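You operate a simulated robot arm through the tools that you are given. There is no shell and no other tool. Be economical: measure what you need, move in short steps, check, and stop when the job is done.

The job below is to be done with a simulated two-armed robot. You get a single attempt, and the scene is never put back.

JOB
Clear the fan cabinet's alarm: set the white, green and black dials to 2, then press Reset once.
Fine: the fan keeps running; leave the yellow and blue dials alone.

Only the result counts: the job must be done as asked and must still hold three seconds after the hand-in. Knocking over, shifting, dropping, spilling or breaking anything else fails it.

ROBOT AND FRAMES
Two 7-joint arms with two-finger parallel grippers on one trunk, on a base that drives. Base frame: it is fixed to the floor where the robot stands at the start and does not move with it; the origin is under the middle of the robot, x ahead of it, y to its left, z up. Units: mm, rad, N and s.
The left shoulder is at the start at [70, 130, 1187], the right one opposite. With the tool pointing down near the work surface each hand reaches from about 100 to 400 mm from the robot's upright axis, wherever it stands, measured 20 degrees to its own side. Places, roughly: black dial [300, -600, 900]; blue dial [300, -500, 900]; green dial [400, -300, 900]; red switch [500, 0, 700]; reset button [300, -600, 700]; white dial [500, 0, 900]; yellow dial [400, -200, 900]. Payload 1.57 kg a hand.
Tool frame (each hand has its own): the origin (TCP) lies between the finger pads and is the grasp point; the fingertips stand 30 mm ahead of it; z points along the fingers, y is the line along which they close. Largest opening 80 mm; finger width 17, thickness 12; the body of the gripper, 40 by 82 mm, starts 80 mm behind the TCP.
Orientation is that of the tool frame in the base frame, as [roll, pitch, yaw] about the fixed x, y, z axes, in that order (R = Rz(yaw) Ry(pitch) Rx(roll)). With the fingers straight down and closing along the base's y, the tool's x points along the base's -x, its y along +y and its z along -z.

CONTROLS
- The arms move only by the tool send_rows. It takes "left_moves", "right_moves" or both (then of equal length, played together; a hand with none holds still); each is a list of rows, each an object (a shift or turn left out is 0, a gripper value left out holds the last) with "dp": the shift along the tool's x, y, z in m, a list of three; "turn": the turn, a rotation vector about the tool's x, y, z in rad, a list of three; "claw": the finger opening in m, from 0 to 0.08. In form: [{"dp": [tx, ty, tz], "turn": [wx, wy, wz], "claw": claw}, ...]. A call has 1 to 12 rows; each row is the pose to reach, as a shift and turn from the pose commanded when the call began, along the tool's axes at that moment. Rows are played at 5 a second. More than 50 mm and 0.15 rad between two rows, or a gripper value outside its range, and nothing of the call is played. A pose out of reach is approached as far as the arm can. The call stops where the force on the tool passes 40 N (or 10 N more than at its start, if that is more) or the arm is blocked; 0.2 s more then pass. The fingers move at their own pace (about 108 mm/s each) and stop on an object; they squeeze with about 21 N. The grip force told is the motor's: it shows also when the fingers shut on nothing. Time passes only in rows, and 0.2 s behind the last, so rows that repeat a pose let the fingers close. It gives the time, the measured TCP pose, the force on the tool (base axes), the opening and the grip force at its end, in the units of the frame above (readings bear some noise), with the torque about the TCP (base axes, N m) and any sound that the robot's microphone picked up, and new pictures: "views" is both (left out), scene, wrist or none (wrist: the cameras of the hands that moved).
- Cameras (640 x 400 px; columns grow to the right, rows downward): "scene" is now at [104.7, -54.6, 1394.1]; the picture's right is [-0.71, -0.71, 0.00], its down [-0.54, 0.54, -0.64] and it looks along [0.45, -0.45, -0.77] (base axes); focal length 248 px, centre (320, 200). "left" rides on the left gripper at [72, 7, -122] in its tool frame; the picture's right is [-0.09, 1.00, 0.00], its down [-0.84, -0.08, -0.54] and it looks along [-0.54, -0.05, 0.84] (tool axes); focal length 238 px, centre (320, 200). "right" rides on the right gripper at [72, -7, -122] in its tool frame; the picture's right is [0.09, 1.00, 0.00], its down [-0.84, 0.08, -0.54] and it looks along [-0.54, 0.05, 0.84] (tool axes); focal length 238 px, centre (320, 200). There is no depth. A picture from a camera that has moved, and an enlarged one, comes with that camera's place and axes in the base frame and with its lens.
- lift_body(by): slides the trunk up (or, below 0, down) by that many mm; the arms and the scene camera ride with it, the base frame stays. It gives what a move gives, with no picture.
- base_move(legs): drives the robot by 1 to 6 legs, each [ahead, left, turn to the left] in mm, mm and rad, along the robot's own axes; the way and the turn of a leg run together, so that a leg with both is an arc; at most 1500 mm and 3.142 rad a leg. The arms and the cameras ride along, it lands a little off, and it stops where it bumps. It gives what a move gives, and a new picture of the scene camera.
- aim_head(pan, tilt): turns the head with the scene camera to pan (to the left, within 1.501 rad either way) and tilt (down, from -0.506 to 1.204), counted from straight ahead of the robot. It gives what a move gives, and a new picture of the scene camera.
- zoom(camera, box): a new picture of the part [left, top, right, bottom] of that camera's present view, enlarged. No time passes.
- hand_in(): hands the job in; it is judged then, once.

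Go step by step. Nothing tells you exact positions but the pictures and the camera data: compare them with the known pose of the tool, close in by small moves and look again before you grip or let go. The budget is 120 turns and 260 pictures, counting those below and the enlarged ones. Unless the task says otherwise, let go and move clear before handing in, and close with one line.

The tools are called after "Request:" as a command line: name --argument value ..., lists and objects as JSON in quotes. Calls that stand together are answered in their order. send_rows: Moves the arms, as the interface text tells. Its arguments: {"type":"object","properties":{"left_moves":{"type":"array","items":{"type":"object","properties":{"dp":{"type":"array","items":{"type":"number"}},"turn":{"type":"array","items":{"type":"number"}},"claw":{"type":"number"}}}},"right_moves":{"type":"array","items":{"type":"object","properties":{"dp":{"type":"array","items":{"type":"number"}},"turn":{"type":"array","items":{"type":"number"}},"claw":{"type":"number"}}}},"views":{"type":"string","enum":["both","scene","wrist","none"]}},"required":[]} The other tools are called the same way: lift_body (by) slides the trunk up or down; base_move (legs) drives the base; aim_head (pan, tilt) turns the head that bears the scene camera; zoom (camera, box) takes an enlarged picture of a part of a camera's view; hand_in () hands the job in.

At the start:

```text
t: 0.0
left_tcp_pos: [274.1, -42.3, 1123.2]
left_orientation: [-3.141, -0.001, 3.142]
left_contact_force: [0.7, 0.1, 0.0]
left_ft_torque: [-0.02, 0.02, -0.01]
left_gripper_width: 80.2
left_gripper_force: 0.1
right_tcp_pos: [291.0, -362.6, 1139.2]
right_orientation: [3.141, -0.001, -3.141]
right_contact_force: [0.1, 0.2, 0.5]
right_ft_torque: [-0.03, 0.0, -0.02]
right_gripper_width: 79.9
right_gripper_force: 0.0
trunk travel left (down, up): [-825.0, 115.0]
robot x, y, heading: [0.9, -2.6, -0.002]
head pan, tilt: [-0.787, 0.878]
```

scene: 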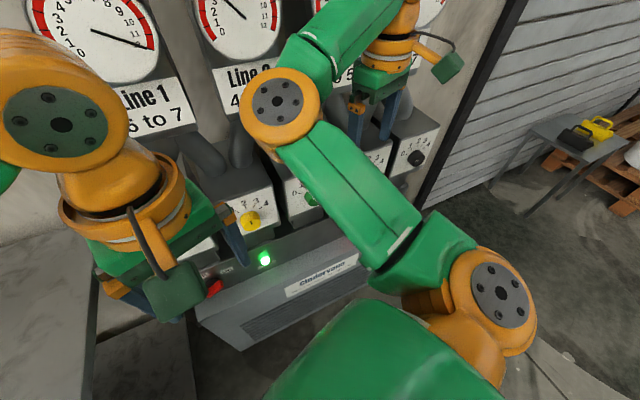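
right: 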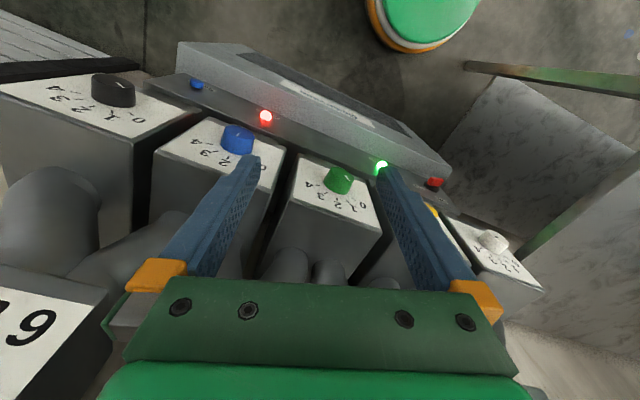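
left: 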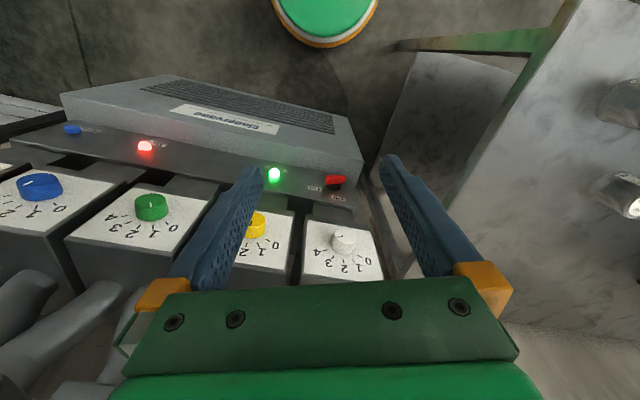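

I see a row of slanted boxes with dials (white, yellow, green, blue, black) under gauges, and a fan cabinet with lamps, a red switch and a blue button below. I'll zoom in to read the dials first.

Request:
zoom --camera "left" --box '[0, 80, 400, 300]'

Request:
zoom --camera "right" --box '[0, 40, 560, 320]'

Request:
zoom --camera "scene" --box '[160, 100, 460, 300]'

```text
1.60 times, centred on (200, 190) of left
camera zoom: at [203.8, -34.8, 1245.8], right [0.09, 1.0, 0.0], down [0.84, -0.08, 0.54], along [0.54, -0.05, -0.84], focal length 381 px, centre (512, 216)
```

zoom: 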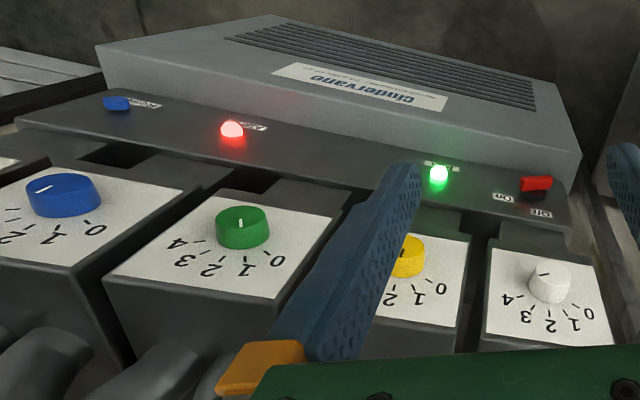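

```text
1.14 times, centred on (280, 180) of right
camera zoom: at [220.4, -369.7, 1261.9], right [-0.09, 1.0, 0.0], down [0.84, 0.08, 0.54], along [0.54, 0.05, -0.84], focal length 272 px, centre (366, 223)
```

zoom: 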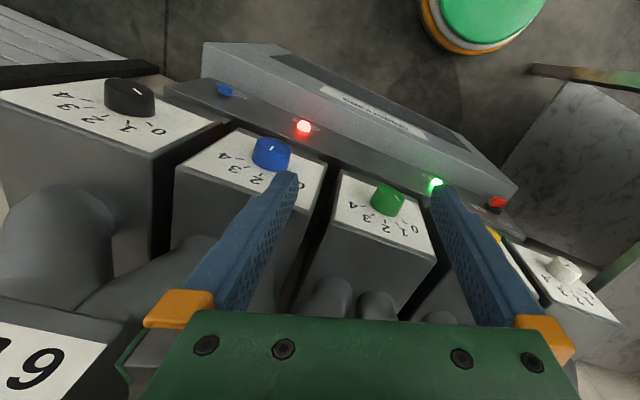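

```text
2.00 times, centred on (310, 200) of scene
camera zoom: at [104.7, -54.6, 1394.1], right [-0.71, -0.71, 0.0], down [-0.54, 0.54, -0.64], along [0.45, -0.45, -0.77], focal length 496 px, centre (340, 200)
```

zoom: 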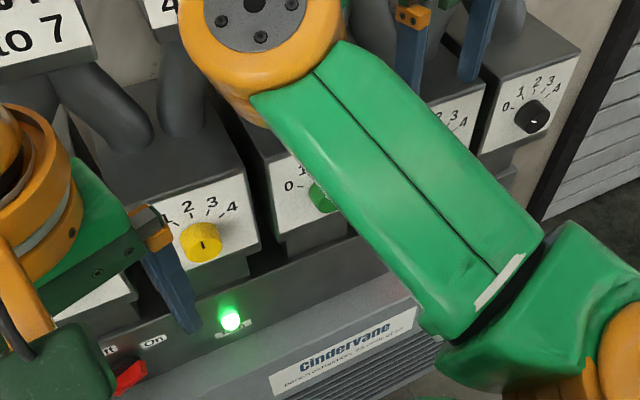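

The dial row runs along roughly (523,-19)→(297,-654), so the wall faces a heading of about -0.34 rad. Before turning I look around for obstacles.

Request:
aim_head --pan 0.6 --tilt 0.7

Request:
aim_head --pan -1.4 --tilt 0.9

Request:
aim_head --pan -0.34 --tilt 0.8

```text
t: 1.5
left_tcp_pos: [274.2, -42.7, 1122.0]
left_orientation: [-3.139, -0.002, 3.141]
left_contact_force: [0.2, -0.6, 0.0]
left_ft_torque: [0.0, -0.03, 0.0]
left_gripper_width: 79.8
left_gripper_force: 0.0
right_tcp_pos: [290.6, -363.0, 1139.7]
right_orientation: [3.14, -0.001, -3.14]
right_contact_force: [0.5, -0.9, -1.1]
right_ft_torque: [0.0, -0.01, 0.0]
right_gripper_width: 79.9
right_gripper_force: 0.1
trunk travel left (down, up): [-825.0, 115.0]
robot x, y, heading: [-2.3, 0.2, -0.0]
head pan, tilt: [0.6, 0.7]
camera scene: at [120.7, 47.7, 1408.5], right [0.56, -0.83, 0.0], down [-0.53, -0.36, -0.76], along [0.63, 0.43, -0.64], focal length 248 px, centre (320, 200)
```

scene: 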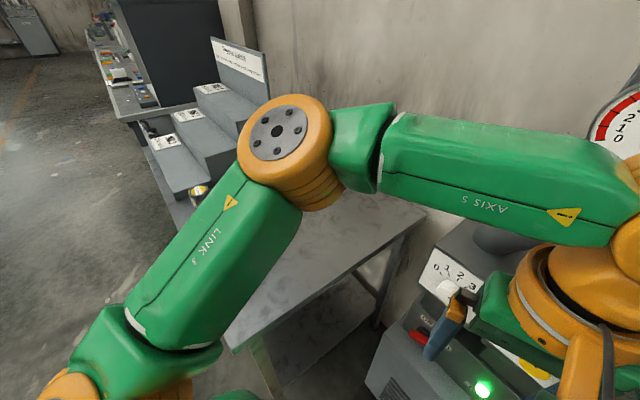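

```text
t: 3.5
left_tcp_pos: [273.9, -42.3, 1122.8]
left_orientation: [-3.139, -0.001, -3.141]
left_contact_force: [0.1, 0.4, -0.7]
left_ft_torque: [0.02, 0.03, 0.0]
left_gripper_width: 79.9
left_gripper_force: 0.1
right_tcp_pos: [290.6, -363.0, 1139.0]
right_orientation: [3.142, 0.0, -3.141]
right_contact_force: [0.3, 0.3, -0.4]
right_ft_torque: [0.0, 0.06, -0.01]
right_gripper_width: 79.9
right_gripper_force: 0.0
trunk travel left (down, up): [-825.0, 115.0]
robot x, y, heading: [-3.2, -0.4, -0.002]
head pan, tilt: [-1.4, 0.901]
camera scene: at [63.4, -74.6, 1392.4], right [-0.99, -0.17, 0.0], down [-0.13, 0.77, -0.62], along [0.11, -0.61, -0.78], focal length 248 px, centre (320, 200)
```

scene: 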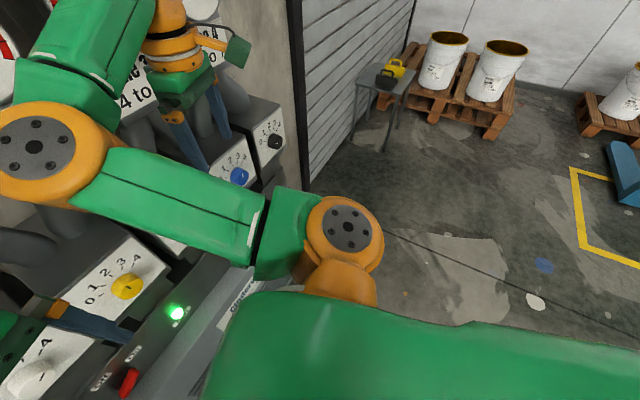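

```text
t: 4.8
left_tcp_pos: [274.3, -40.6, 1123.0]
left_orientation: [-3.139, -0.001, 3.14]
left_contact_force: [-0.5, -0.2, -0.4]
left_ft_torque: [0.0, 0.0, 0.01]
left_gripper_width: 80.2
left_gripper_force: 0.1
right_tcp_pos: [290.8, -363.0, 1140.2]
right_orientation: [-3.14, 0.0, 3.141]
right_contact_force: [0.2, 0.2, 0.2]
right_ft_torque: [-0.01, 0.01, -0.03]
right_gripper_width: 80.3
right_gripper_force: 0.1
trunk travel left (down, up): [-825.0, 115.0]
robot x, y, heading: [-1.7, -1.5, -0.0]
head pan, tilt: [-0.34, 0.799]
camera scene: at [126.5, -27.3, 1400.2], right [-0.33, -0.94, 0.0], down [-0.68, 0.24, -0.7], along [0.66, -0.23, -0.72], focal length 248 px, centre (320, 200)
```

scene: 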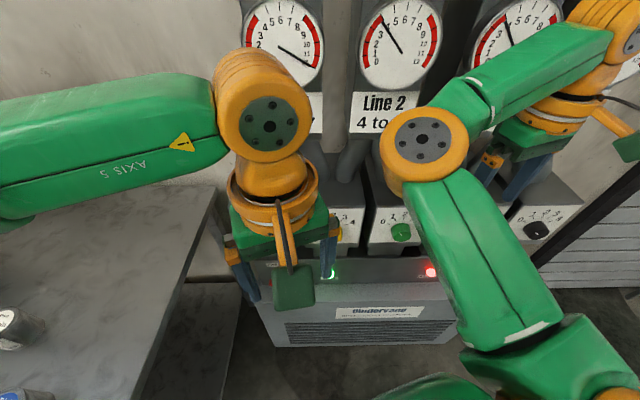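

The surroundings are clear: workbench low at left, free floor at right. I turn the base to face the dial wall.

Request:
base_move --legs '[[0, 0, -0.34]]'

Request:
aim_head --pan 0.0 --tilt 0.75

Request:
send_rows --left_moves '[{"dp": [0, 0, 0]}]' --right_moves '[{"dp": [0, 0, 0]}]' --views "wrist"

```text
t: 6.2
left_tcp_pos: [246.3, -130.1, 1123.0]
left_orientation: [-3.139, -0.001, 2.803]
left_contact_force: [-0.1, -0.7, 0.5]
left_ft_torque: [-0.02, -0.03, 0.01]
left_gripper_width: 79.9
left_gripper_force: 0.0
right_tcp_pos: [155.8, -438.9, 1139.3]
right_orientation: [-3.139, -0.002, 2.805]
right_contact_force: [-0.4, -0.5, -0.1]
right_ft_torque: [-0.01, 0.03, -0.01]
right_gripper_width: 80.1
right_gripper_force: 0.0
trunk travel left (down, up): [-825.0, 115.0]
robot x, y, heading: [-1.7, 0.4, -0.333]
head pan, tilt: [-0.34, 0.799]
camera scene: at [111.2, -66.6, 1400.2], right [-0.63, -0.78, 0.0], down [-0.56, 0.45, -0.7], along [0.54, -0.44, -0.72], focal length 248 px, centre (320, 200)
```

scene: 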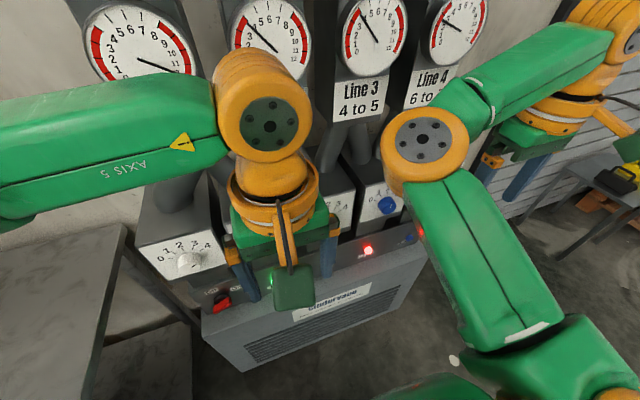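

```text
t: 7.1
left_tcp_pos: [244.2, -129.9, 1122.5]
left_orientation: [-3.139, 0.001, 2.803]
left_contact_force: [-0.2, -0.6, -0.4]
left_ft_torque: [0.01, 0.0, 0.0]
left_gripper_width: 80.2
left_gripper_force: 0.0
right_tcp_pos: [154.3, -438.4, 1139.1]
right_orientation: [-3.141, 0.0, 2.805]
right_contact_force: [0.3, 0.1, -0.4]
right_ft_torque: [0.02, -0.02, -0.01]
right_gripper_width: 80.0
right_gripper_force: 0.1
trunk travel left (down, up): [-825.0, 115.0]
robot x, y, heading: [3.7, -0.9, -0.336]
head pan, tilt: [0.0, 0.75]
camera scene: at [125.7, -44.3, 1404.3], right [-0.33, -0.94, 0.0], down [-0.64, 0.23, -0.73], along [0.69, -0.24, -0.68], focal length 248 px, centre (320, 200)
```

scene: 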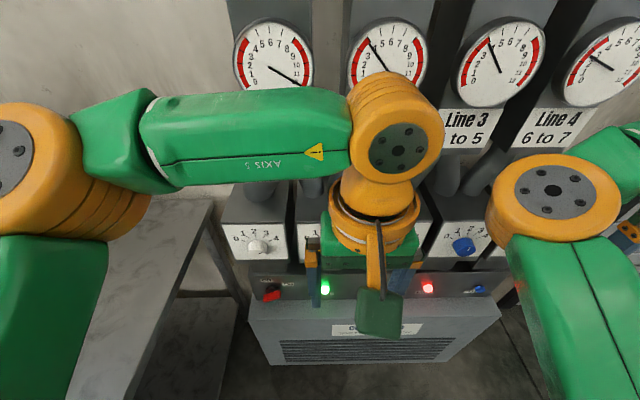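

```text
t: 7.5
left_tcp_pos: [245.5, -130.7, 1123.9]
left_orientation: [-3.14, -0.002, 2.805]
left_contact_force: [-0.3, -0.6, -0.9]
left_ft_torque: [0.01, 0.03, 0.02]
left_gripper_width: 80.0
left_gripper_force: 0.1
right_tcp_pos: [154.5, -438.8, 1140.3]
right_orientation: [3.141, 0.0, 2.806]
right_contact_force: [0.4, -1.3, -0.4]
right_ft_torque: [0.01, 0.0, -0.01]
right_gripper_width: 80.0
right_gripper_force: 0.1
trunk travel left (down, up): [-825.0, 115.0]
robot x, y, heading: [-1.9, 0.2, -0.336]
head pan, tilt: [0.0, 0.75]
camera right: at [86.0, -421.1, 1262.0], right [0.24, 0.97, 0.0], down [0.82, -0.2, 0.54], along [0.53, -0.13, -0.84], focal length 238 px, centre (320, 200)
camera left: at [181.0, -99.7, 1245.8], right [0.42, 0.91, 0.0], down [0.77, -0.35, 0.54], along [0.49, -0.23, -0.84], focal length 238 px, centre (320, 200)
```

right: 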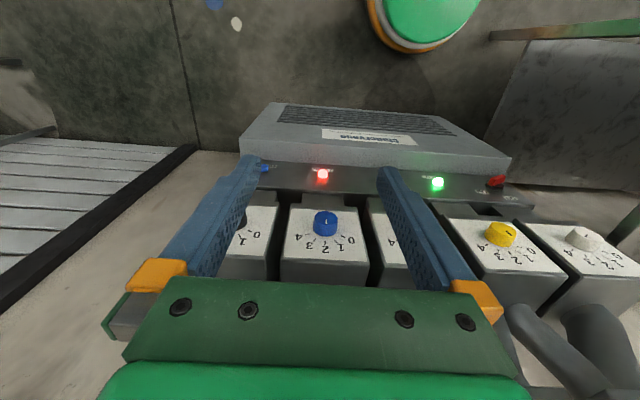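
left: 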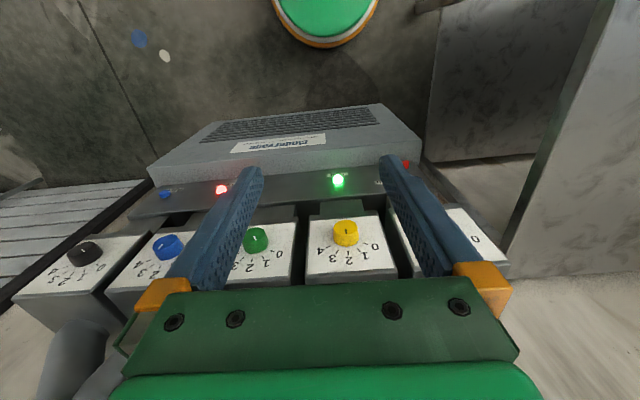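

The robot now squarely faces the wall; knobs triangulate to about 480 ahead, 160 apart, z≈930. I zoom in to find the tilt of the faces and dial readings.

Request:
zoom --camera "scene" --box '[410, 190, 530, 265]'

Request:
zoom --camera "right" --box '[240, 180, 400, 280]'

Request:
zoom --camera "scene" --box '[210, 190, 330, 265]'

Request:
zoom --camera "left" --box '[200, 200, 320, 275]'

Request:
zoom --camera "left" --box '[20, 210, 140, 285]'

```text
5.33 times, centred on (470, 228) of scene
camera zoom: at [126.0, -44.0, 1404.2], right [-0.33, -0.94, 0.0], down [-0.64, 0.23, -0.73], along [0.69, -0.24, -0.68], focal length 1322 px, centre (-480, 53)
```

zoom: 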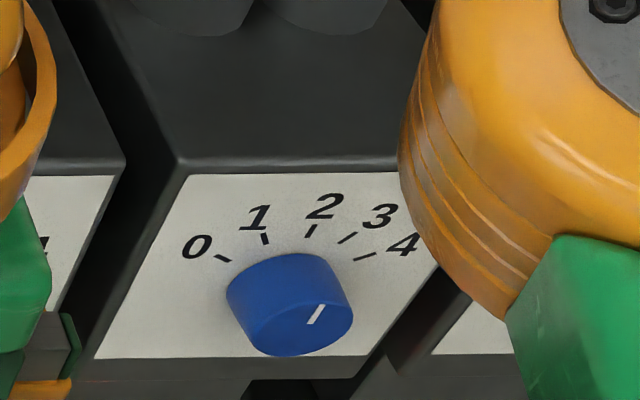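

```text
4.00 times, centred on (320, 230) of right
camera zoom: at [86.0, -421.1, 1262.0], right [0.24, 0.97, 0.0], down [0.82, -0.2, 0.54], along [0.53, -0.13, -0.84], focal length 953 px, centre (320, 80)
```

zoom: 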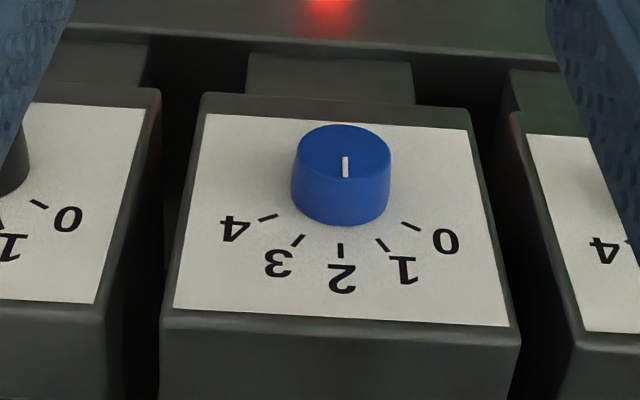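

```text
5.33 times, centred on (270, 228) of scene
camera zoom: at [126.0, -44.0, 1404.2], right [-0.33, -0.94, 0.0], down [-0.64, 0.23, -0.73], along [0.69, -0.24, -0.68], focal length 1322 px, centre (587, 53)
```

zoom: 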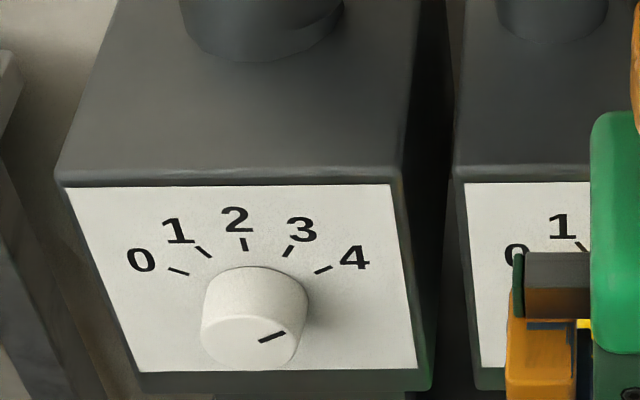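

```text
5.33 times, centred on (260, 238) of left
camera zoom: at [181.0, -99.7, 1245.8], right [0.42, 0.91, 0.0], down [0.77, -0.35, 0.54], along [0.49, -0.23, -0.84], focal length 1271 px, centre (640, 0)
```

zoom: 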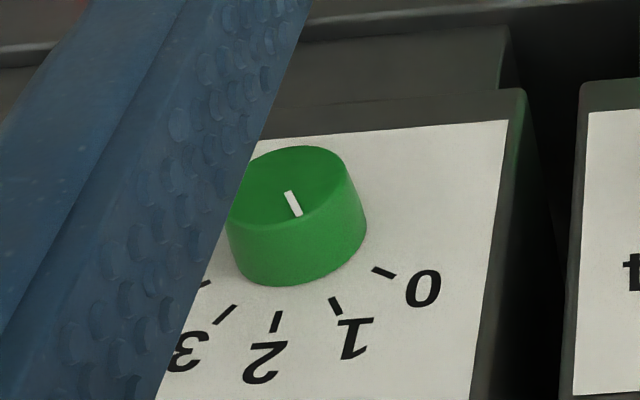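

```text
5.33 times, centred on (80, 248) of left
camera zoom: at [181.0, -99.7, 1245.8], right [0.42, 0.91, 0.0], down [0.77, -0.35, 0.54], along [0.49, -0.23, -0.84], focal length 1271 px, centre (1600, -53)
```

zoom: 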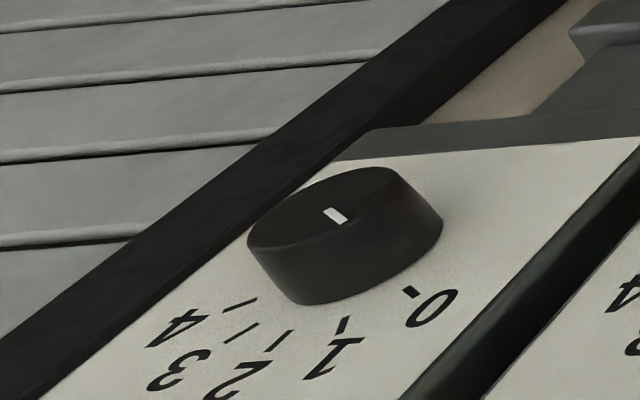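

The faces are vertical (plane ≈500 ahead) with knobs sticking out to ≈475 at z≈924; white reads 4, green 1, blue 2, black about 0. I bring the left hand toward white, pitching it to point forward.

Request:
send_rows --left_moves '[{"dp": [-0.018, 0.031, 0.027], "turn": [0, -0.14, 0]}, {"dp": [-0.035, 0.062, 0.054], "turn": [0, -0.28, 0]}, {"dp": [-0.053, 0.093, 0.081], "turn": [0, -0.42, 0]}, {"dp": [-0.07, 0.124, 0.108], "turn": [0, -0.56, 0]}, {"dp": [-0.088, 0.155, 0.135], "turn": [0, -0.7, 0]}, {"dp": [-0.106, 0.187, 0.163], "turn": [0, -0.84, 0]}]' --views "both"

```text
t: 8.9
left_tcp_pos: [404.9, 10.7, 956.6]
left_orientation: [-3.136, 0.839, 2.81]
left_contact_force: [-0.1, 0.0, 0.0]
left_ft_torque: [-0.04, -0.03, -0.04]
left_gripper_width: 80.5
left_gripper_force: 0.1
right_tcp_pos: [155.5, -437.6, 1139.4]
right_orientation: [-3.139, 0.0, 2.806]
right_contact_force: [0.2, 0.2, -0.2]
right_ft_torque: [-0.01, -0.02, 0.02]
right_gripper_width: 79.9
right_gripper_force: 0.1
trunk travel left (down, up): [-825.0, 115.0]
robot x, y, heading: [0.9, 1.9, -0.334]
head pan, tilt: [0.0, 0.75]
camera scene: at [126.3, -42.8, 1404.3], right [-0.33, -0.94, 0.0], down [-0.64, 0.22, -0.73], along [0.69, -0.24, -0.68], focal length 248 px, centre (320, 200)
camera left: at [277.5, 64.1, 985.9], right [0.39, 0.92, 0.06], down [0.12, -0.12, 0.98], along [0.91, -0.37, -0.16], focal length 238 px, centre (320, 200)
```

scene: 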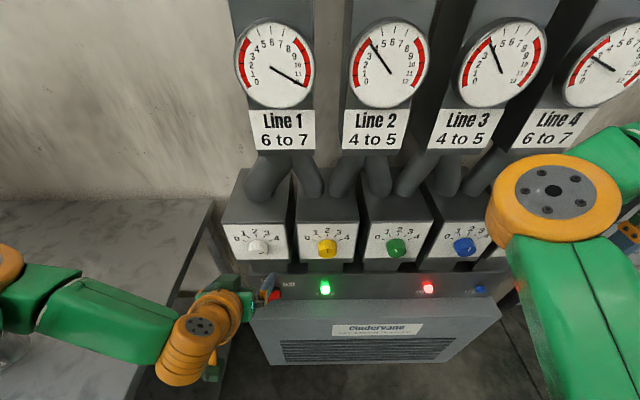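
left: 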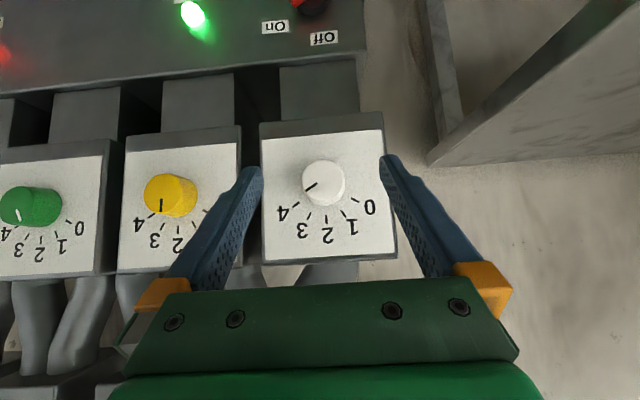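

White clearly reads 4 and its knob is at about (475 ahead, 145 left, z 929). I finish pitching to horizontal in front of it.

Request:
send_rows --left_moves '[{"dp": [0.003, 0, 0.004], "turn": [0, -0.122, 0]}, {"dp": [0.006, 0, 0.008], "turn": [0, -0.244, 0]}, {"dp": [0.008, 0, 0.011], "turn": [0, -0.366, 0]}, {"dp": [0.011, 0.001, 0.015], "turn": [0, -0.488, 0]}, {"dp": [0.014, 0.001, 0.019], "turn": [0, -0.61, 0]}, {"dp": [0.016, 0.001, 0.0225], "turn": [0, -0.732, 0]}]' --views "both"

```text
t: 10.3
left_tcp_pos: [410.7, -108.7, 1013.5]
left_orientation: [-3.104, 1.553, 2.863]
left_contact_force: [-0.4, -1.0, 0.2]
left_ft_torque: [-0.01, 0.0, 0.02]
left_gripper_width: 79.9
left_gripper_force: 0.0
left hand out of reach, approached as far as the arm can: row 1, 2, 3, 4, 5, 6
right_tcp_pos: [155.9, -439.7, 1138.9]
right_orientation: [-3.141, 0.001, 2.804]
right_contact_force: [-0.2, -1.0, -1.1]
right_ft_torque: [0.01, -0.02, 0.0]
right_gripper_width: 80.2
right_gripper_force: 0.1
trunk travel left (down, up): [-825.0, 115.0]
robot x, y, heading: [-3.6, -0.3, -0.34]
head pan, tilt: [0.0, 0.75]
camera scene: at [125.9, -45.2, 1404.2], right [-0.33, -0.94, 0.0], down [-0.64, 0.23, -0.73], along [0.69, -0.24, -0.68], focal length 248 px, centre (320, 200)
camera left: at [297.2, -63.2, 944.2], right [0.31, 0.95, 0.09], down [-0.52, 0.09, 0.85], along [0.79, -0.31, 0.52], focal length 238 px, centre (320, 200)
```

scene: 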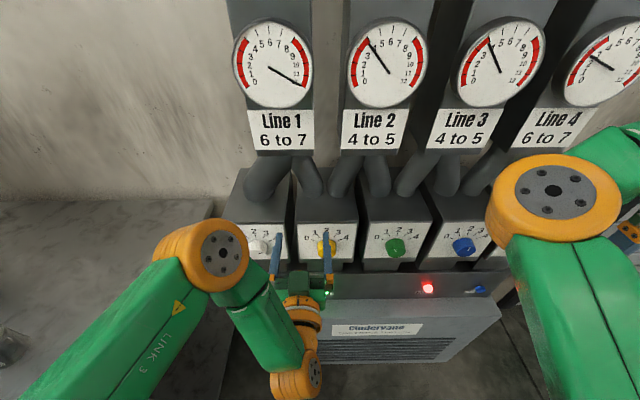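
left: 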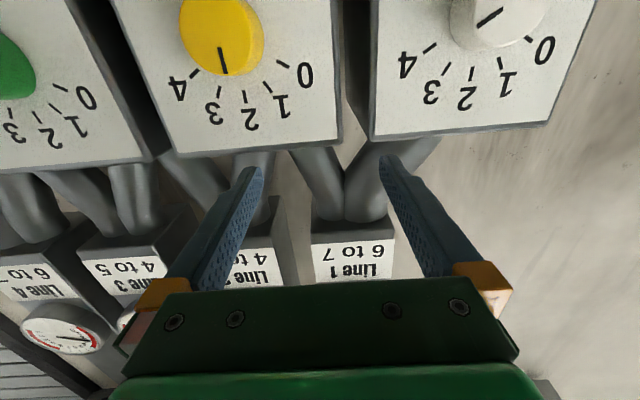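

The pose is too close in for the arm, so the base must stand further back. I look left and right-back for clearance first.

Request:
aim_head --pan 1.5 --tilt 0.9

Request:
aim_head --pan -1.5 --tilt 0.8

```text
t: 11.9
left_tcp_pos: [411.9, -107.5, 1013.4]
left_orientation: [-3.09, 1.552, 2.874]
left_contact_force: [0.1, -1.0, -0.5]
left_ft_torque: [0.0, -0.02, 0.02]
left_gripper_width: 79.6
left_gripper_force: 0.1
right_tcp_pos: [155.2, -437.8, 1139.6]
right_orientation: [3.141, -0.001, 2.804]
right_contact_force: [0.9, -0.3, 0.5]
right_ft_torque: [0.02, 0.0, 0.01]
right_gripper_width: 80.0
right_gripper_force: 0.1
trunk travel left (down, up): [-825.0, 115.0]
robot x, y, heading: [-3.6, 2.4, -0.339]
head pan, tilt: [1.499, 0.901]
camera scene: at [77.7, 52.5, 1392.4], right [0.92, -0.4, 0.0], down [-0.31, -0.72, -0.62], along [0.25, 0.57, -0.78], focal length 248 px, centre (320, 200)
```

scene: 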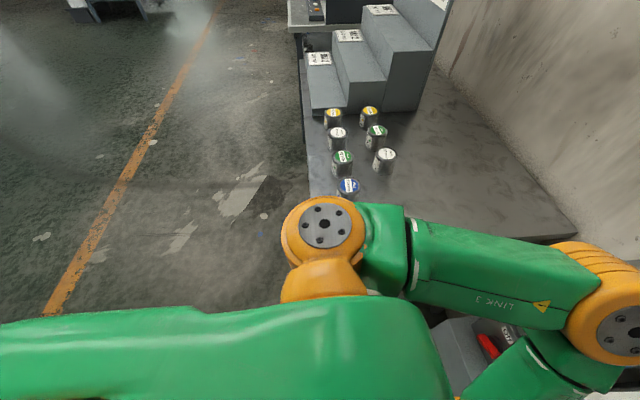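

```text
t: 14.5
left_tcp_pos: [411.5, -108.2, 1011.9]
left_orientation: [-3.086, 1.553, 2.875]
left_contact_force: [1.2, -1.1, 1.1]
left_ft_torque: [-0.01, 0.01, 0.01]
left_gripper_width: 80.1
left_gripper_force: 0.0
right_tcp_pos: [153.9, -438.5, 1138.9]
right_orientation: [3.141, 0.001, 2.804]
right_contact_force: [0.1, -0.1, 0.6]
right_ft_torque: [-0.01, -0.03, 0.01]
right_gripper_width: 80.0
right_gripper_force: 0.1
trunk travel left (down, up): [-825.0, 115.0]
robot x, y, heading: [1.1, 0.8, -0.34]
head pan, tilt: [-1.499, 0.799]
camera scene: at [26.6, -94.6, 1400.3], right [-0.97, 0.26, 0.0], down [0.19, 0.69, -0.7], along [-0.18, -0.67, -0.72], focal length 248 px, centre (320, 200)
```

scene: 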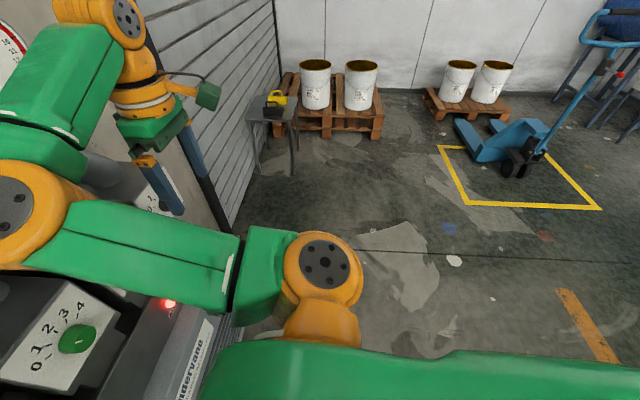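

Behind and beside the base it's clear. I back straight off by 180 mm.

Request:
base_move --legs '[[-180, 0, 0]]'

Request:
aim_head --pan 0.0 --tilt 0.75

```text
t: 16.0
left_tcp_pos: [239.6, -47.7, 1012.5]
left_orientation: [-3.096, 1.549, 2.867]
left_contact_force: [0.2, 0.8, -0.5]
left_ft_torque: [-0.02, 0.01, 0.02]
left_gripper_width: 80.1
left_gripper_force: 0.0
right_tcp_pos: [-17.0, -379.7, 1139.1]
right_orientation: [-3.141, -0.003, 2.802]
right_contact_force: [-0.2, -0.2, 0.0]
right_ft_torque: [0.02, 0.01, -0.01]
right_gripper_width: 80.0
right_gripper_force: 0.1
trunk travel left (down, up): [-825.0, 115.0]
robot x, y, heading: [-171.9, 58.6, -0.34]
head pan, tilt: [-1.499, 0.799]
camera scene: at [-143.1, -35.2, 1400.1], right [-0.96, 0.26, 0.0], down [0.19, 0.69, -0.7], along [-0.19, -0.67, -0.72], focal length 248 px, centre (320, 200)
```

scene: 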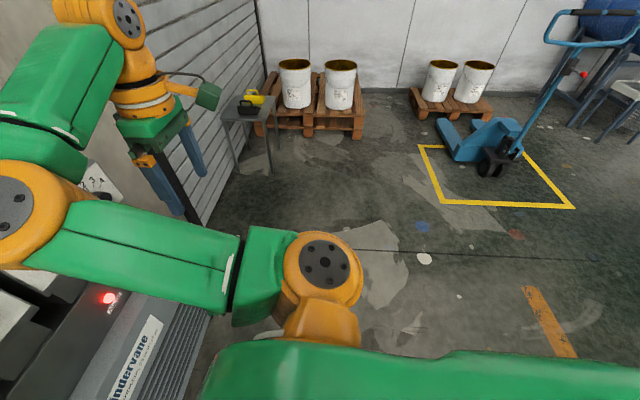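

```text
t: 17.6
left_tcp_pos: [237.1, -48.1, 1013.4]
left_orientation: [-3.086, 1.552, 2.875]
left_contact_force: [0.1, 0.0, -0.1]
left_ft_torque: [0.0, -0.03, 0.0]
left_gripper_width: 79.9
left_gripper_force: 0.0
right_tcp_pos: [-18.9, -377.9, 1139.3]
right_orientation: [-3.14, -0.001, 2.804]
right_contact_force: [-0.3, 0.4, 0.6]
right_ft_torque: [-0.02, 0.05, -0.01]
right_gripper_width: 79.7
right_gripper_force: 0.1
trunk travel left (down, up): [-825.0, 115.0]
robot x, y, heading: [-174.4, 65.4, -0.342]
head pan, tilt: [0.0, 0.75]
camera scene: at [-47.3, 16.3, 1404.3], right [-0.33, -0.94, 0.0], down [-0.64, 0.23, -0.73], along [0.69, -0.24, -0.68], focal length 248 px, centre (320, 200)
```

scene: 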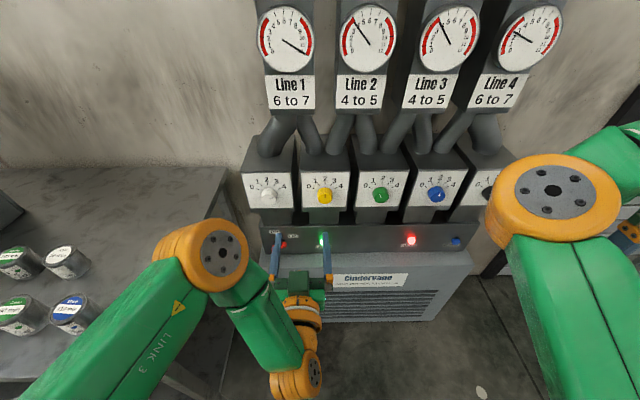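

The base is back by about 180. I check what a zero-shift row does so I know the commanded pose.

Request:
send_rows --left_moves '[{"dp": [0, 0, 0]}, {"dp": [0, 0, 0]}]' --views "none"

```text
t: 18.2
left_tcp_pos: [238.4, -47.2, 1012.7]
left_orientation: [-3.086, 1.551, 2.876]
left_contact_force: [0.4, 0.6, 0.3]
left_ft_torque: [0.0, -0.01, 0.02]
left_gripper_width: 79.8
left_gripper_force: 0.0
right_tcp_pos: [-18.7, -377.7, 1139.9]
right_orientation: [3.141, -0.001, 2.804]
right_contact_force: [0.5, 0.0, 0.3]
right_ft_torque: [-0.02, 0.0, -0.01]
right_gripper_width: 79.9
right_gripper_force: 0.0
trunk travel left (down, up): [-825.0, 115.0]
robot x, y, heading: [-173.0, 61.0, -0.336]
head pan, tilt: [0.0, 0.75]
```

The commanded pose is re-based to the actual one. I move left hand to a point 75 mm in front of the white knob.

Request:
send_rows --left_moves '[{"dp": [0.014, 0.018, 0.026]}, {"dp": [0.028, 0.037, 0.053]}, {"dp": [0.042, 0.055, 0.08]}, {"dp": [0.055, 0.073, 0.106]}, {"dp": [0.069, 0.092, 0.132], "turn": [0.008, -0.01, 0]}, {"dp": [0.083, 0.11, 0.157], "turn": [0.016, -0.02, 0]}, {"dp": [0.083, 0.11, 0.157], "turn": [0.016, -0.02, 0]}]' --views "both"

```text
t: 19.8
left_tcp_pos: [341.8, -96.2, 1028.3]
left_orientation: [-3.109, 1.537, 2.878]
left_contact_force: [-0.4, 0.4, 0.0]
left_ft_torque: [-0.01, 0.02, 0.0]
left_gripper_width: 79.8
left_gripper_force: 0.1
left hand out of reach, approached as far as the arm can: row 1, 2, 3, 4, 5, 6, 7
right_tcp_pos: [-18.7, -379.9, 1138.4]
right_orientation: [3.14, -0.001, 2.803]
right_contact_force: [0.6, 0.5, -0.6]
right_ft_torque: [-0.02, -0.01, 0.0]
right_gripper_width: 80.1
right_gripper_force: 0.1
trunk travel left (down, up): [-825.0, 115.0]
robot x, y, heading: [-174.5, 60.6, -0.332]
head pan, tilt: [0.0, 0.75]
camera scene: at [-46.7, 16.4, 1404.2], right [-0.33, -0.94, 0.0], down [-0.64, 0.23, -0.73], along [0.69, -0.24, -0.68], focal length 248 px, centre (320, 200)
camera left: at [226.2, -54.2, 960.2], right [0.29, 0.95, 0.09], down [-0.51, 0.08, 0.85], along [0.81, -0.3, 0.51], focal length 238 px, centre (320, 200)
```

scene: 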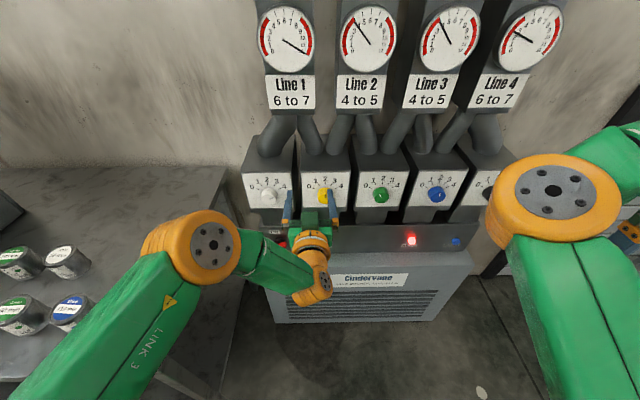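
left: 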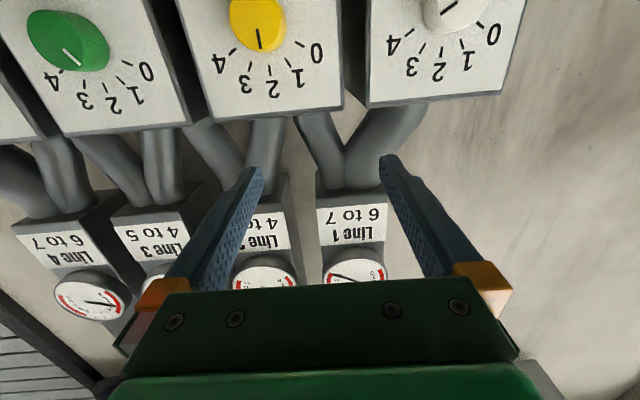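

The bend limit comes from shoulders being well above the dials; lowering the trunk 200 mm keeps the links above the bench (top ≈859) and levels the forearms.

Request:
lift_body --by -200

Request:
aim_head --pan 0.0 --tilt 0.7

```text
t: 21.9
left_tcp_pos: [341.4, -97.5, 826.8]
left_orientation: [-3.1, 1.538, 2.887]
left_contact_force: [0.8, 0.3, 0.6]
left_ft_torque: [0.01, -0.01, 0.02]
left_gripper_width: 80.2
left_gripper_force: 0.1
right_tcp_pos: [-18.6, -377.5, 940.1]
right_orientation: [-3.141, 0.0, 2.804]
right_contact_force: [-0.1, 0.1, -0.1]
right_ft_torque: [0.02, 0.0, 0.01]
right_gripper_width: 80.1
right_gripper_force: 0.0
trunk travel left (down, up): [-625.0, 315.0]
robot x, y, heading: [-174.1, 61.5, -0.343]
head pan, tilt: [0.0, 0.75]
```

```text
t: 22.6
left_tcp_pos: [341.1, -97.7, 827.0]
left_orientation: [-3.101, 1.539, 2.887]
left_contact_force: [-0.5, -0.5, 0.0]
left_ft_torque: [-0.03, 0.02, -0.02]
left_gripper_width: 80.2
left_gripper_force: 0.0
right_tcp_pos: [-18.4, -377.1, 940.0]
right_orientation: [3.141, 0.001, 2.803]
right_contact_force: [-0.9, 0.0, -0.6]
right_ft_torque: [-0.02, -0.03, 0.03]
right_gripper_width: 80.2
right_gripper_force: 0.1
trunk travel left (down, up): [-625.0, 315.0]
robot x, y, heading: [-175.2, 58.5, -0.344]
head pan, tilt: [0.0, 0.7]
camera scene: at [-45.3, 15.7, 1208.5], right [-0.33, -0.94, 0.0], down [-0.61, 0.21, -0.76], along [0.72, -0.25, -0.64], focal length 248 px, centre (320, 200)
```

scene: 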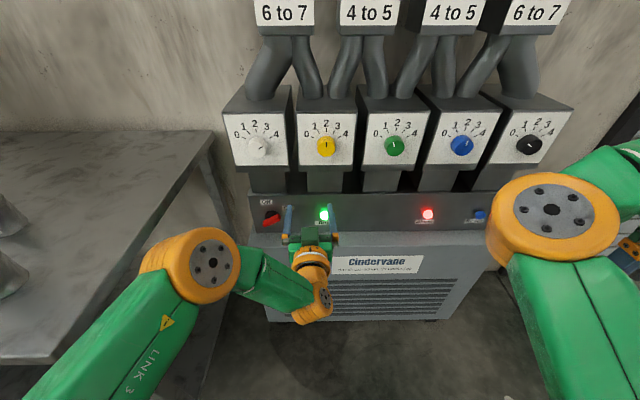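

Now there's a good view and shoulder height fits. I raise the hand to dial height, shift left, then forward to stand in front of white.

Request:
send_rows --left_moves '[{"dp": [-0.034, 0, 0]}, {"dp": [-0.068, 0.01, 0]}, {"dp": [-0.1, 0.03, 0], "turn": [0.01, -0.01, 0]}, {"dp": [-0.1, 0.06, 0.01], "turn": [0.02, -0.02, 0]}, {"dp": [-0.1, 0.09, 0.03], "turn": [0.03, -0.03, 0]}, {"dp": [-0.1, 0.122, 0.05], "turn": [0.043, -0.032, 0]}, {"dp": [-0.1, 0.122, 0.05], "turn": [0.043, -0.032, 0]}]' --views "both"

```text
t: 24.2
left_tcp_pos: [401.5, -53.9, 964.7]
left_orientation: [-2.86, 1.566, 3.09]
left_contact_force: [-0.3, 0.8, 0.1]
left_ft_torque: [-0.06, 0.01, 0.02]
left_gripper_width: 80.2
left_gripper_force: 0.0
left hand out of reach, approached as far as the arm can: row 4, 5, 6, 7
right_tcp_pos: [-20.2, -378.5, 939.6]
right_orientation: [-3.141, 0.0, 2.803]
right_contact_force: [0.1, -0.6, 0.5]
right_ft_torque: [-0.02, 0.0, -0.01]
right_gripper_width: 80.1
right_gripper_force: 0.0
trunk travel left (down, up): [-625.0, 315.0]
robot x, y, heading: [-171.4, 61.2, -0.338]
head pan, tilt: [0.0, 0.7]
camera scene: at [-45.5, 15.4, 1208.5], right [-0.33, -0.94, 0.0], down [-0.61, 0.21, -0.76], along [0.72, -0.25, -0.64], focal length 248 px, centre (320, 200)
camera left: at [289.3, -7.2, 894.3], right [0.33, 0.94, 0.09], down [-0.53, 0.1, 0.84], along [0.78, -0.32, 0.54], focal length 238 px, centre (320, 200)
```

scene: 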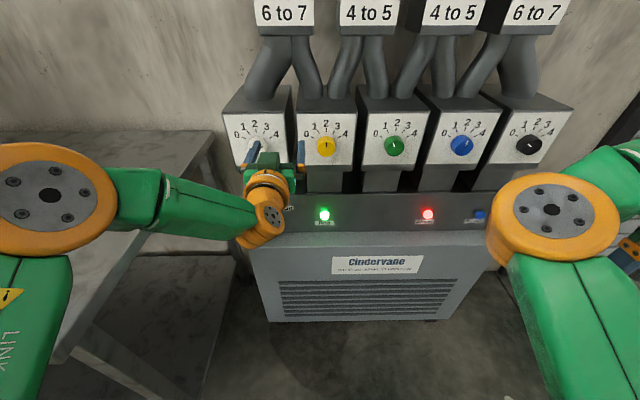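
left: 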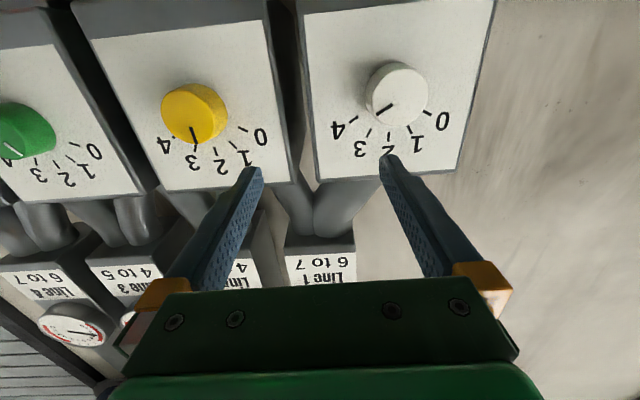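

Reach is still limited by the arm being too folded; I back off another 80 mm so the arm is more extended and retry.

Request:
base_move --legs '[[-80, 0, 0]]'

Request:
send_rows --left_moves '[{"dp": [0.006, 0.01, 0.025]}, {"dp": [0.012, 0.02, 0.05]}, {"dp": [0.018, 0.03, 0.07]}, {"dp": [0.024, 0.04, 0.08]}, {"dp": [0.03, 0.05, 0.08]}, {"dp": [0.036, 0.062, 0.08]}, {"dp": [0.036, 0.062, 0.08]}]' --views "both"

```text
t: 25.2
left_tcp_pos: [327.3, -29.2, 964.0]
left_orientation: [-2.849, 1.562, 3.102]
left_contact_force: [-0.4, -0.5, 0.9]
left_ft_torque: [0.01, 0.02, -0.02]
left_gripper_width: 79.8
left_gripper_force: 0.1
right_tcp_pos: [-93.4, -352.2, 939.9]
right_orientation: [-3.141, -0.003, 2.802]
right_contact_force: [0.0, 0.1, -0.6]
right_ft_torque: [0.01, 0.0, 0.03]
right_gripper_width: 80.1
right_gripper_force: 0.0
trunk travel left (down, up): [-625.0, 315.0]
robot x, y, heading: [-249.3, 85.2, -0.339]
head pan, tilt: [0.0, 0.7]
camera scene: at [-119.2, 41.7, 1208.4], right [-0.33, -0.94, 0.0], down [-0.61, 0.22, -0.76], along [0.72, -0.25, -0.64], focal length 248 px, centre (320, 200)
```

scene: 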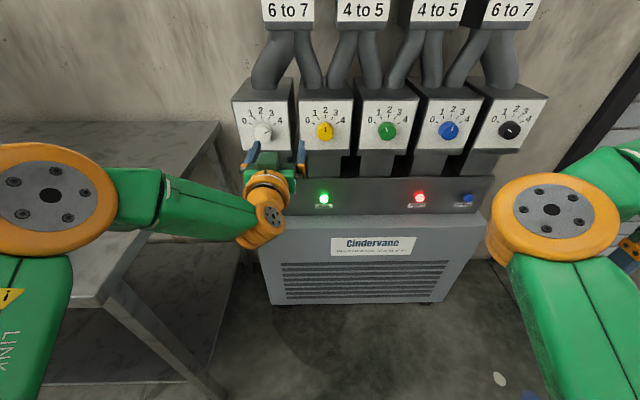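

```text
t: 26.8
left_tcp_pos: [398.5, -43.2, 961.5]
left_orientation: [-2.973, 1.559, 2.982]
left_contact_force: [0.0, 0.0, 0.1]
left_ft_torque: [-0.02, -0.01, -0.01]
left_gripper_width: 79.9
left_gripper_force: 0.0
left hand out of reach, approached as far as the arm can: row 1, 2, 3, 4, 5, 6, 7
right_tcp_pos: [-94.1, -352.0, 940.5]
right_orientation: [3.141, -0.001, 2.803]
right_contact_force: [-0.5, 0.4, -1.0]
right_ft_torque: [-0.01, -0.07, -0.03]
right_gripper_width: 79.8
right_gripper_force: 0.0
trunk travel left (down, up): [-625.0, 315.0]
robot x, y, heading: [-248.1, 88.5, -0.336]
head pan, tilt: [0.0, 0.7]
camera scene: at [-120.2, 42.0, 1208.5], right [-0.33, -0.94, 0.0], down [-0.61, 0.21, -0.76], along [0.72, -0.26, -0.64], focal length 248 px, centre (320, 200)
camera left: at [285.2, 3.0, 892.1], right [0.32, 0.94, 0.09], down [-0.53, 0.1, 0.84], along [0.79, -0.32, 0.53], focal length 238 px, centre (320, 200)
```

scene: 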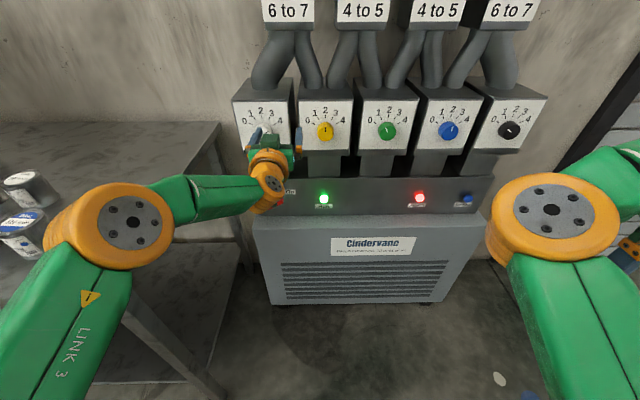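
left: 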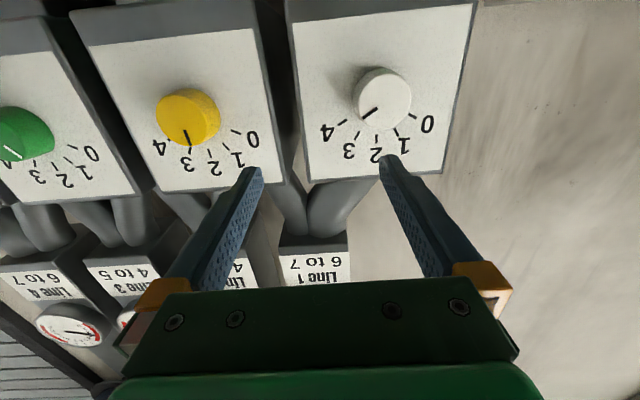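

The hand stalls to the left and downward, perhaps on a wrist joint limit. I test whether rolling the hand about its own axis frees it.

Request:
send_rows --left_moves '[{"dp": [0.0, 0.0, 0.0], "turn": [0, 0, 0.14]}, {"turn": [0, 0, 0.28]}, {"turn": [0, 0, 0.42]}, {"turn": [0, 0, 0.56]}, {"turn": [0, 0, 0.7]}, {"turn": [0, 0, 0.7]}]' --views "scene"

Request:
send_rows --left_moves '[{"dp": [0.02, 0.02, 0]}, {"dp": [0.04, 0.04, 0]}, {"dp": [0.04, 0.04, 0]}]' --views "scene"

```text
t: 28.2
left_tcp_pos: [403.2, -42.9, 962.6]
left_orientation: [1.587, 0.869, 1.253]
left_contact_force: [0.8, -0.3, 0.1]
left_ft_torque: [0.0, 0.03, -0.01]
left_gripper_width: 80.2
left_gripper_force: 0.0
left hand out of reach, approached as far as the arm can: row 1, 2, 3, 4, 5
right_tcp_pos: [-93.9, -351.4, 940.1]
right_orientation: [-3.139, 0.001, 2.804]
right_contact_force: [-0.5, -0.3, 0.1]
right_ft_torque: [-0.01, -0.03, 0.0]
right_gripper_width: 79.7
right_gripper_force: 0.0
trunk travel left (down, up): [-625.0, 315.0]
robot x, y, heading: [-249.6, 87.5, -0.343]
head pan, tilt: [0.0, 0.7]
camera scene: at [-119.8, 42.5, 1208.5], right [-0.33, -0.94, 0.0], down [-0.61, 0.21, -0.76], along [0.72, -0.26, -0.64], focal length 248 px, centre (320, 200)
```

scene: 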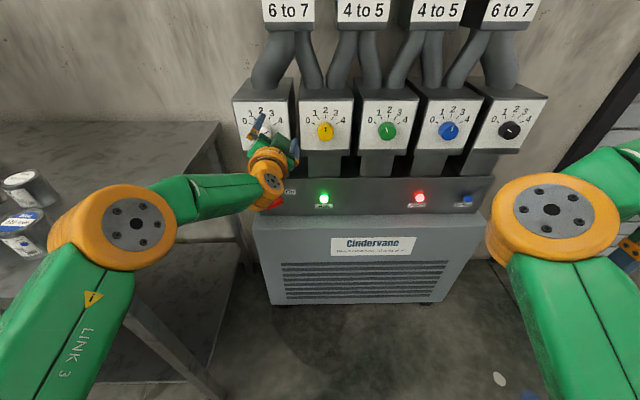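

```text
t: 29.0
left_tcp_pos: [402.5, -43.2, 963.6]
left_orientation: [1.586, 0.872, 1.254]
left_contact_force: [-0.6, -0.4, 0.8]
left_ft_torque: [0.02, -0.02, 0.01]
left_gripper_width: 80.0
left_gripper_force: 0.1
left hand out of reach, approached as far as the arm can: row 1, 2, 3
right_tcp_pos: [-94.5, -353.0, 939.0]
right_orientation: [-3.141, -0.001, 2.805]
right_contact_force: [0.2, 0.3, -0.1]
right_ft_torque: [0.0, 0.0, -0.05]
right_gripper_width: 80.2
right_gripper_force: 0.0
trunk travel left (down, up): [-625.0, 315.0]
robot x, y, heading: [-250.5, 84.2, -0.336]
head pan, tilt: [0.0, 0.7]
camera scene: at [-120.1, 42.0, 1208.5], right [-0.33, -0.94, 0.0], down [-0.61, 0.21, -0.76], along [0.72, -0.26, -0.64], focal length 248 px, centre (320, 200)
```

scene: 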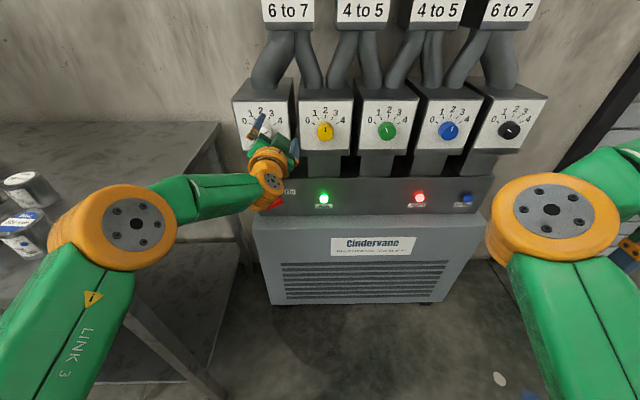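

Leftward is what stalls: the wrist can't bend that far left from the elbow-out forearm. I'll unroll, move the hand right, then turn the base left ~0.3 so that the wrist bends less.

Request:
send_rows --left_moves '[{"dp": [-0.013, -0.015, -0.01], "turn": [0, 0, -0.12]}, {"dp": [-0.026, -0.03, -0.02], "turn": [0, 0, -0.24]}, {"dp": [-0.039, -0.045, -0.03], "turn": [0, 0, -0.36]}, {"dp": [-0.052, -0.06, -0.04], "turn": [0, 0, -0.48]}, {"dp": [-0.065, -0.075, -0.05], "turn": [0, 0, -0.6]}, {"dp": [-0.077, -0.092, -0.06], "turn": [0, 0, -0.7]}, {"dp": [-0.077, -0.092, -0.06], "turn": [0, 0, -0.7]}]' --views "none"

Request:
base_move --legs '[[0, 0, 0.3]]'

```text
t: 30.6
left_tcp_pos: [306.2, -135.5, 963.7]
left_orientation: [-2.594, 1.565, -2.929]
left_contact_force: [0.5, -0.5, 0.6]
left_ft_torque: [0.02, 0.01, -0.03]
left_gripper_width: 80.1
left_gripper_force: 0.0
right_tcp_pos: [-94.1, -352.1, 939.2]
right_orientation: [-3.141, 0.0, 2.804]
right_contact_force: [0.2, -0.2, -0.5]
right_ft_torque: [0.02, 0.01, 0.0]
right_gripper_width: 80.0
right_gripper_force: 0.0
trunk travel left (down, up): [-625.0, 315.0]
robot x, y, heading: [-247.5, 86.2, -0.345]
head pan, tilt: [0.0, 0.7]
```

```text
t: 32.0
left_tcp_pos: [346.9, 35.1, 963.4]
left_orientation: [-2.839, 1.566, -2.875]
left_contact_force: [0.1, -0.1, 0.0]
left_ft_torque: [0.01, 0.02, -0.02]
left_gripper_width: 80.0
left_gripper_force: 0.1
right_tcp_pos: [26.6, -290.2, 939.7]
right_orientation: [-3.142, 0.001, 3.096]
right_contact_force: [0.5, -0.5, -0.7]
right_ft_torque: [0.02, 0.0, -0.01]
right_gripper_width: 79.9
right_gripper_force: 0.0
trunk travel left (down, up): [-625.0, 315.0]
robot x, y, heading: [-247.2, 88.9, -0.04]
head pan, tilt: [0.0, 0.7]
camera scene: at [-112.6, 80.7, 1208.5], right [-0.05, -1.0, 0.0], down [-0.64, 0.03, -0.76], along [0.76, -0.03, -0.64], focal length 248 px, centre (320, 200)
```

scene: 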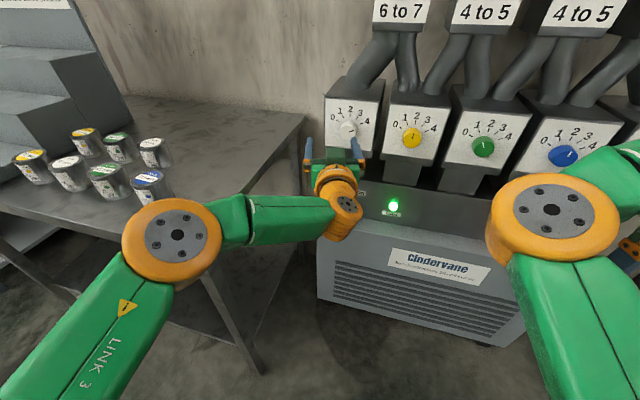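

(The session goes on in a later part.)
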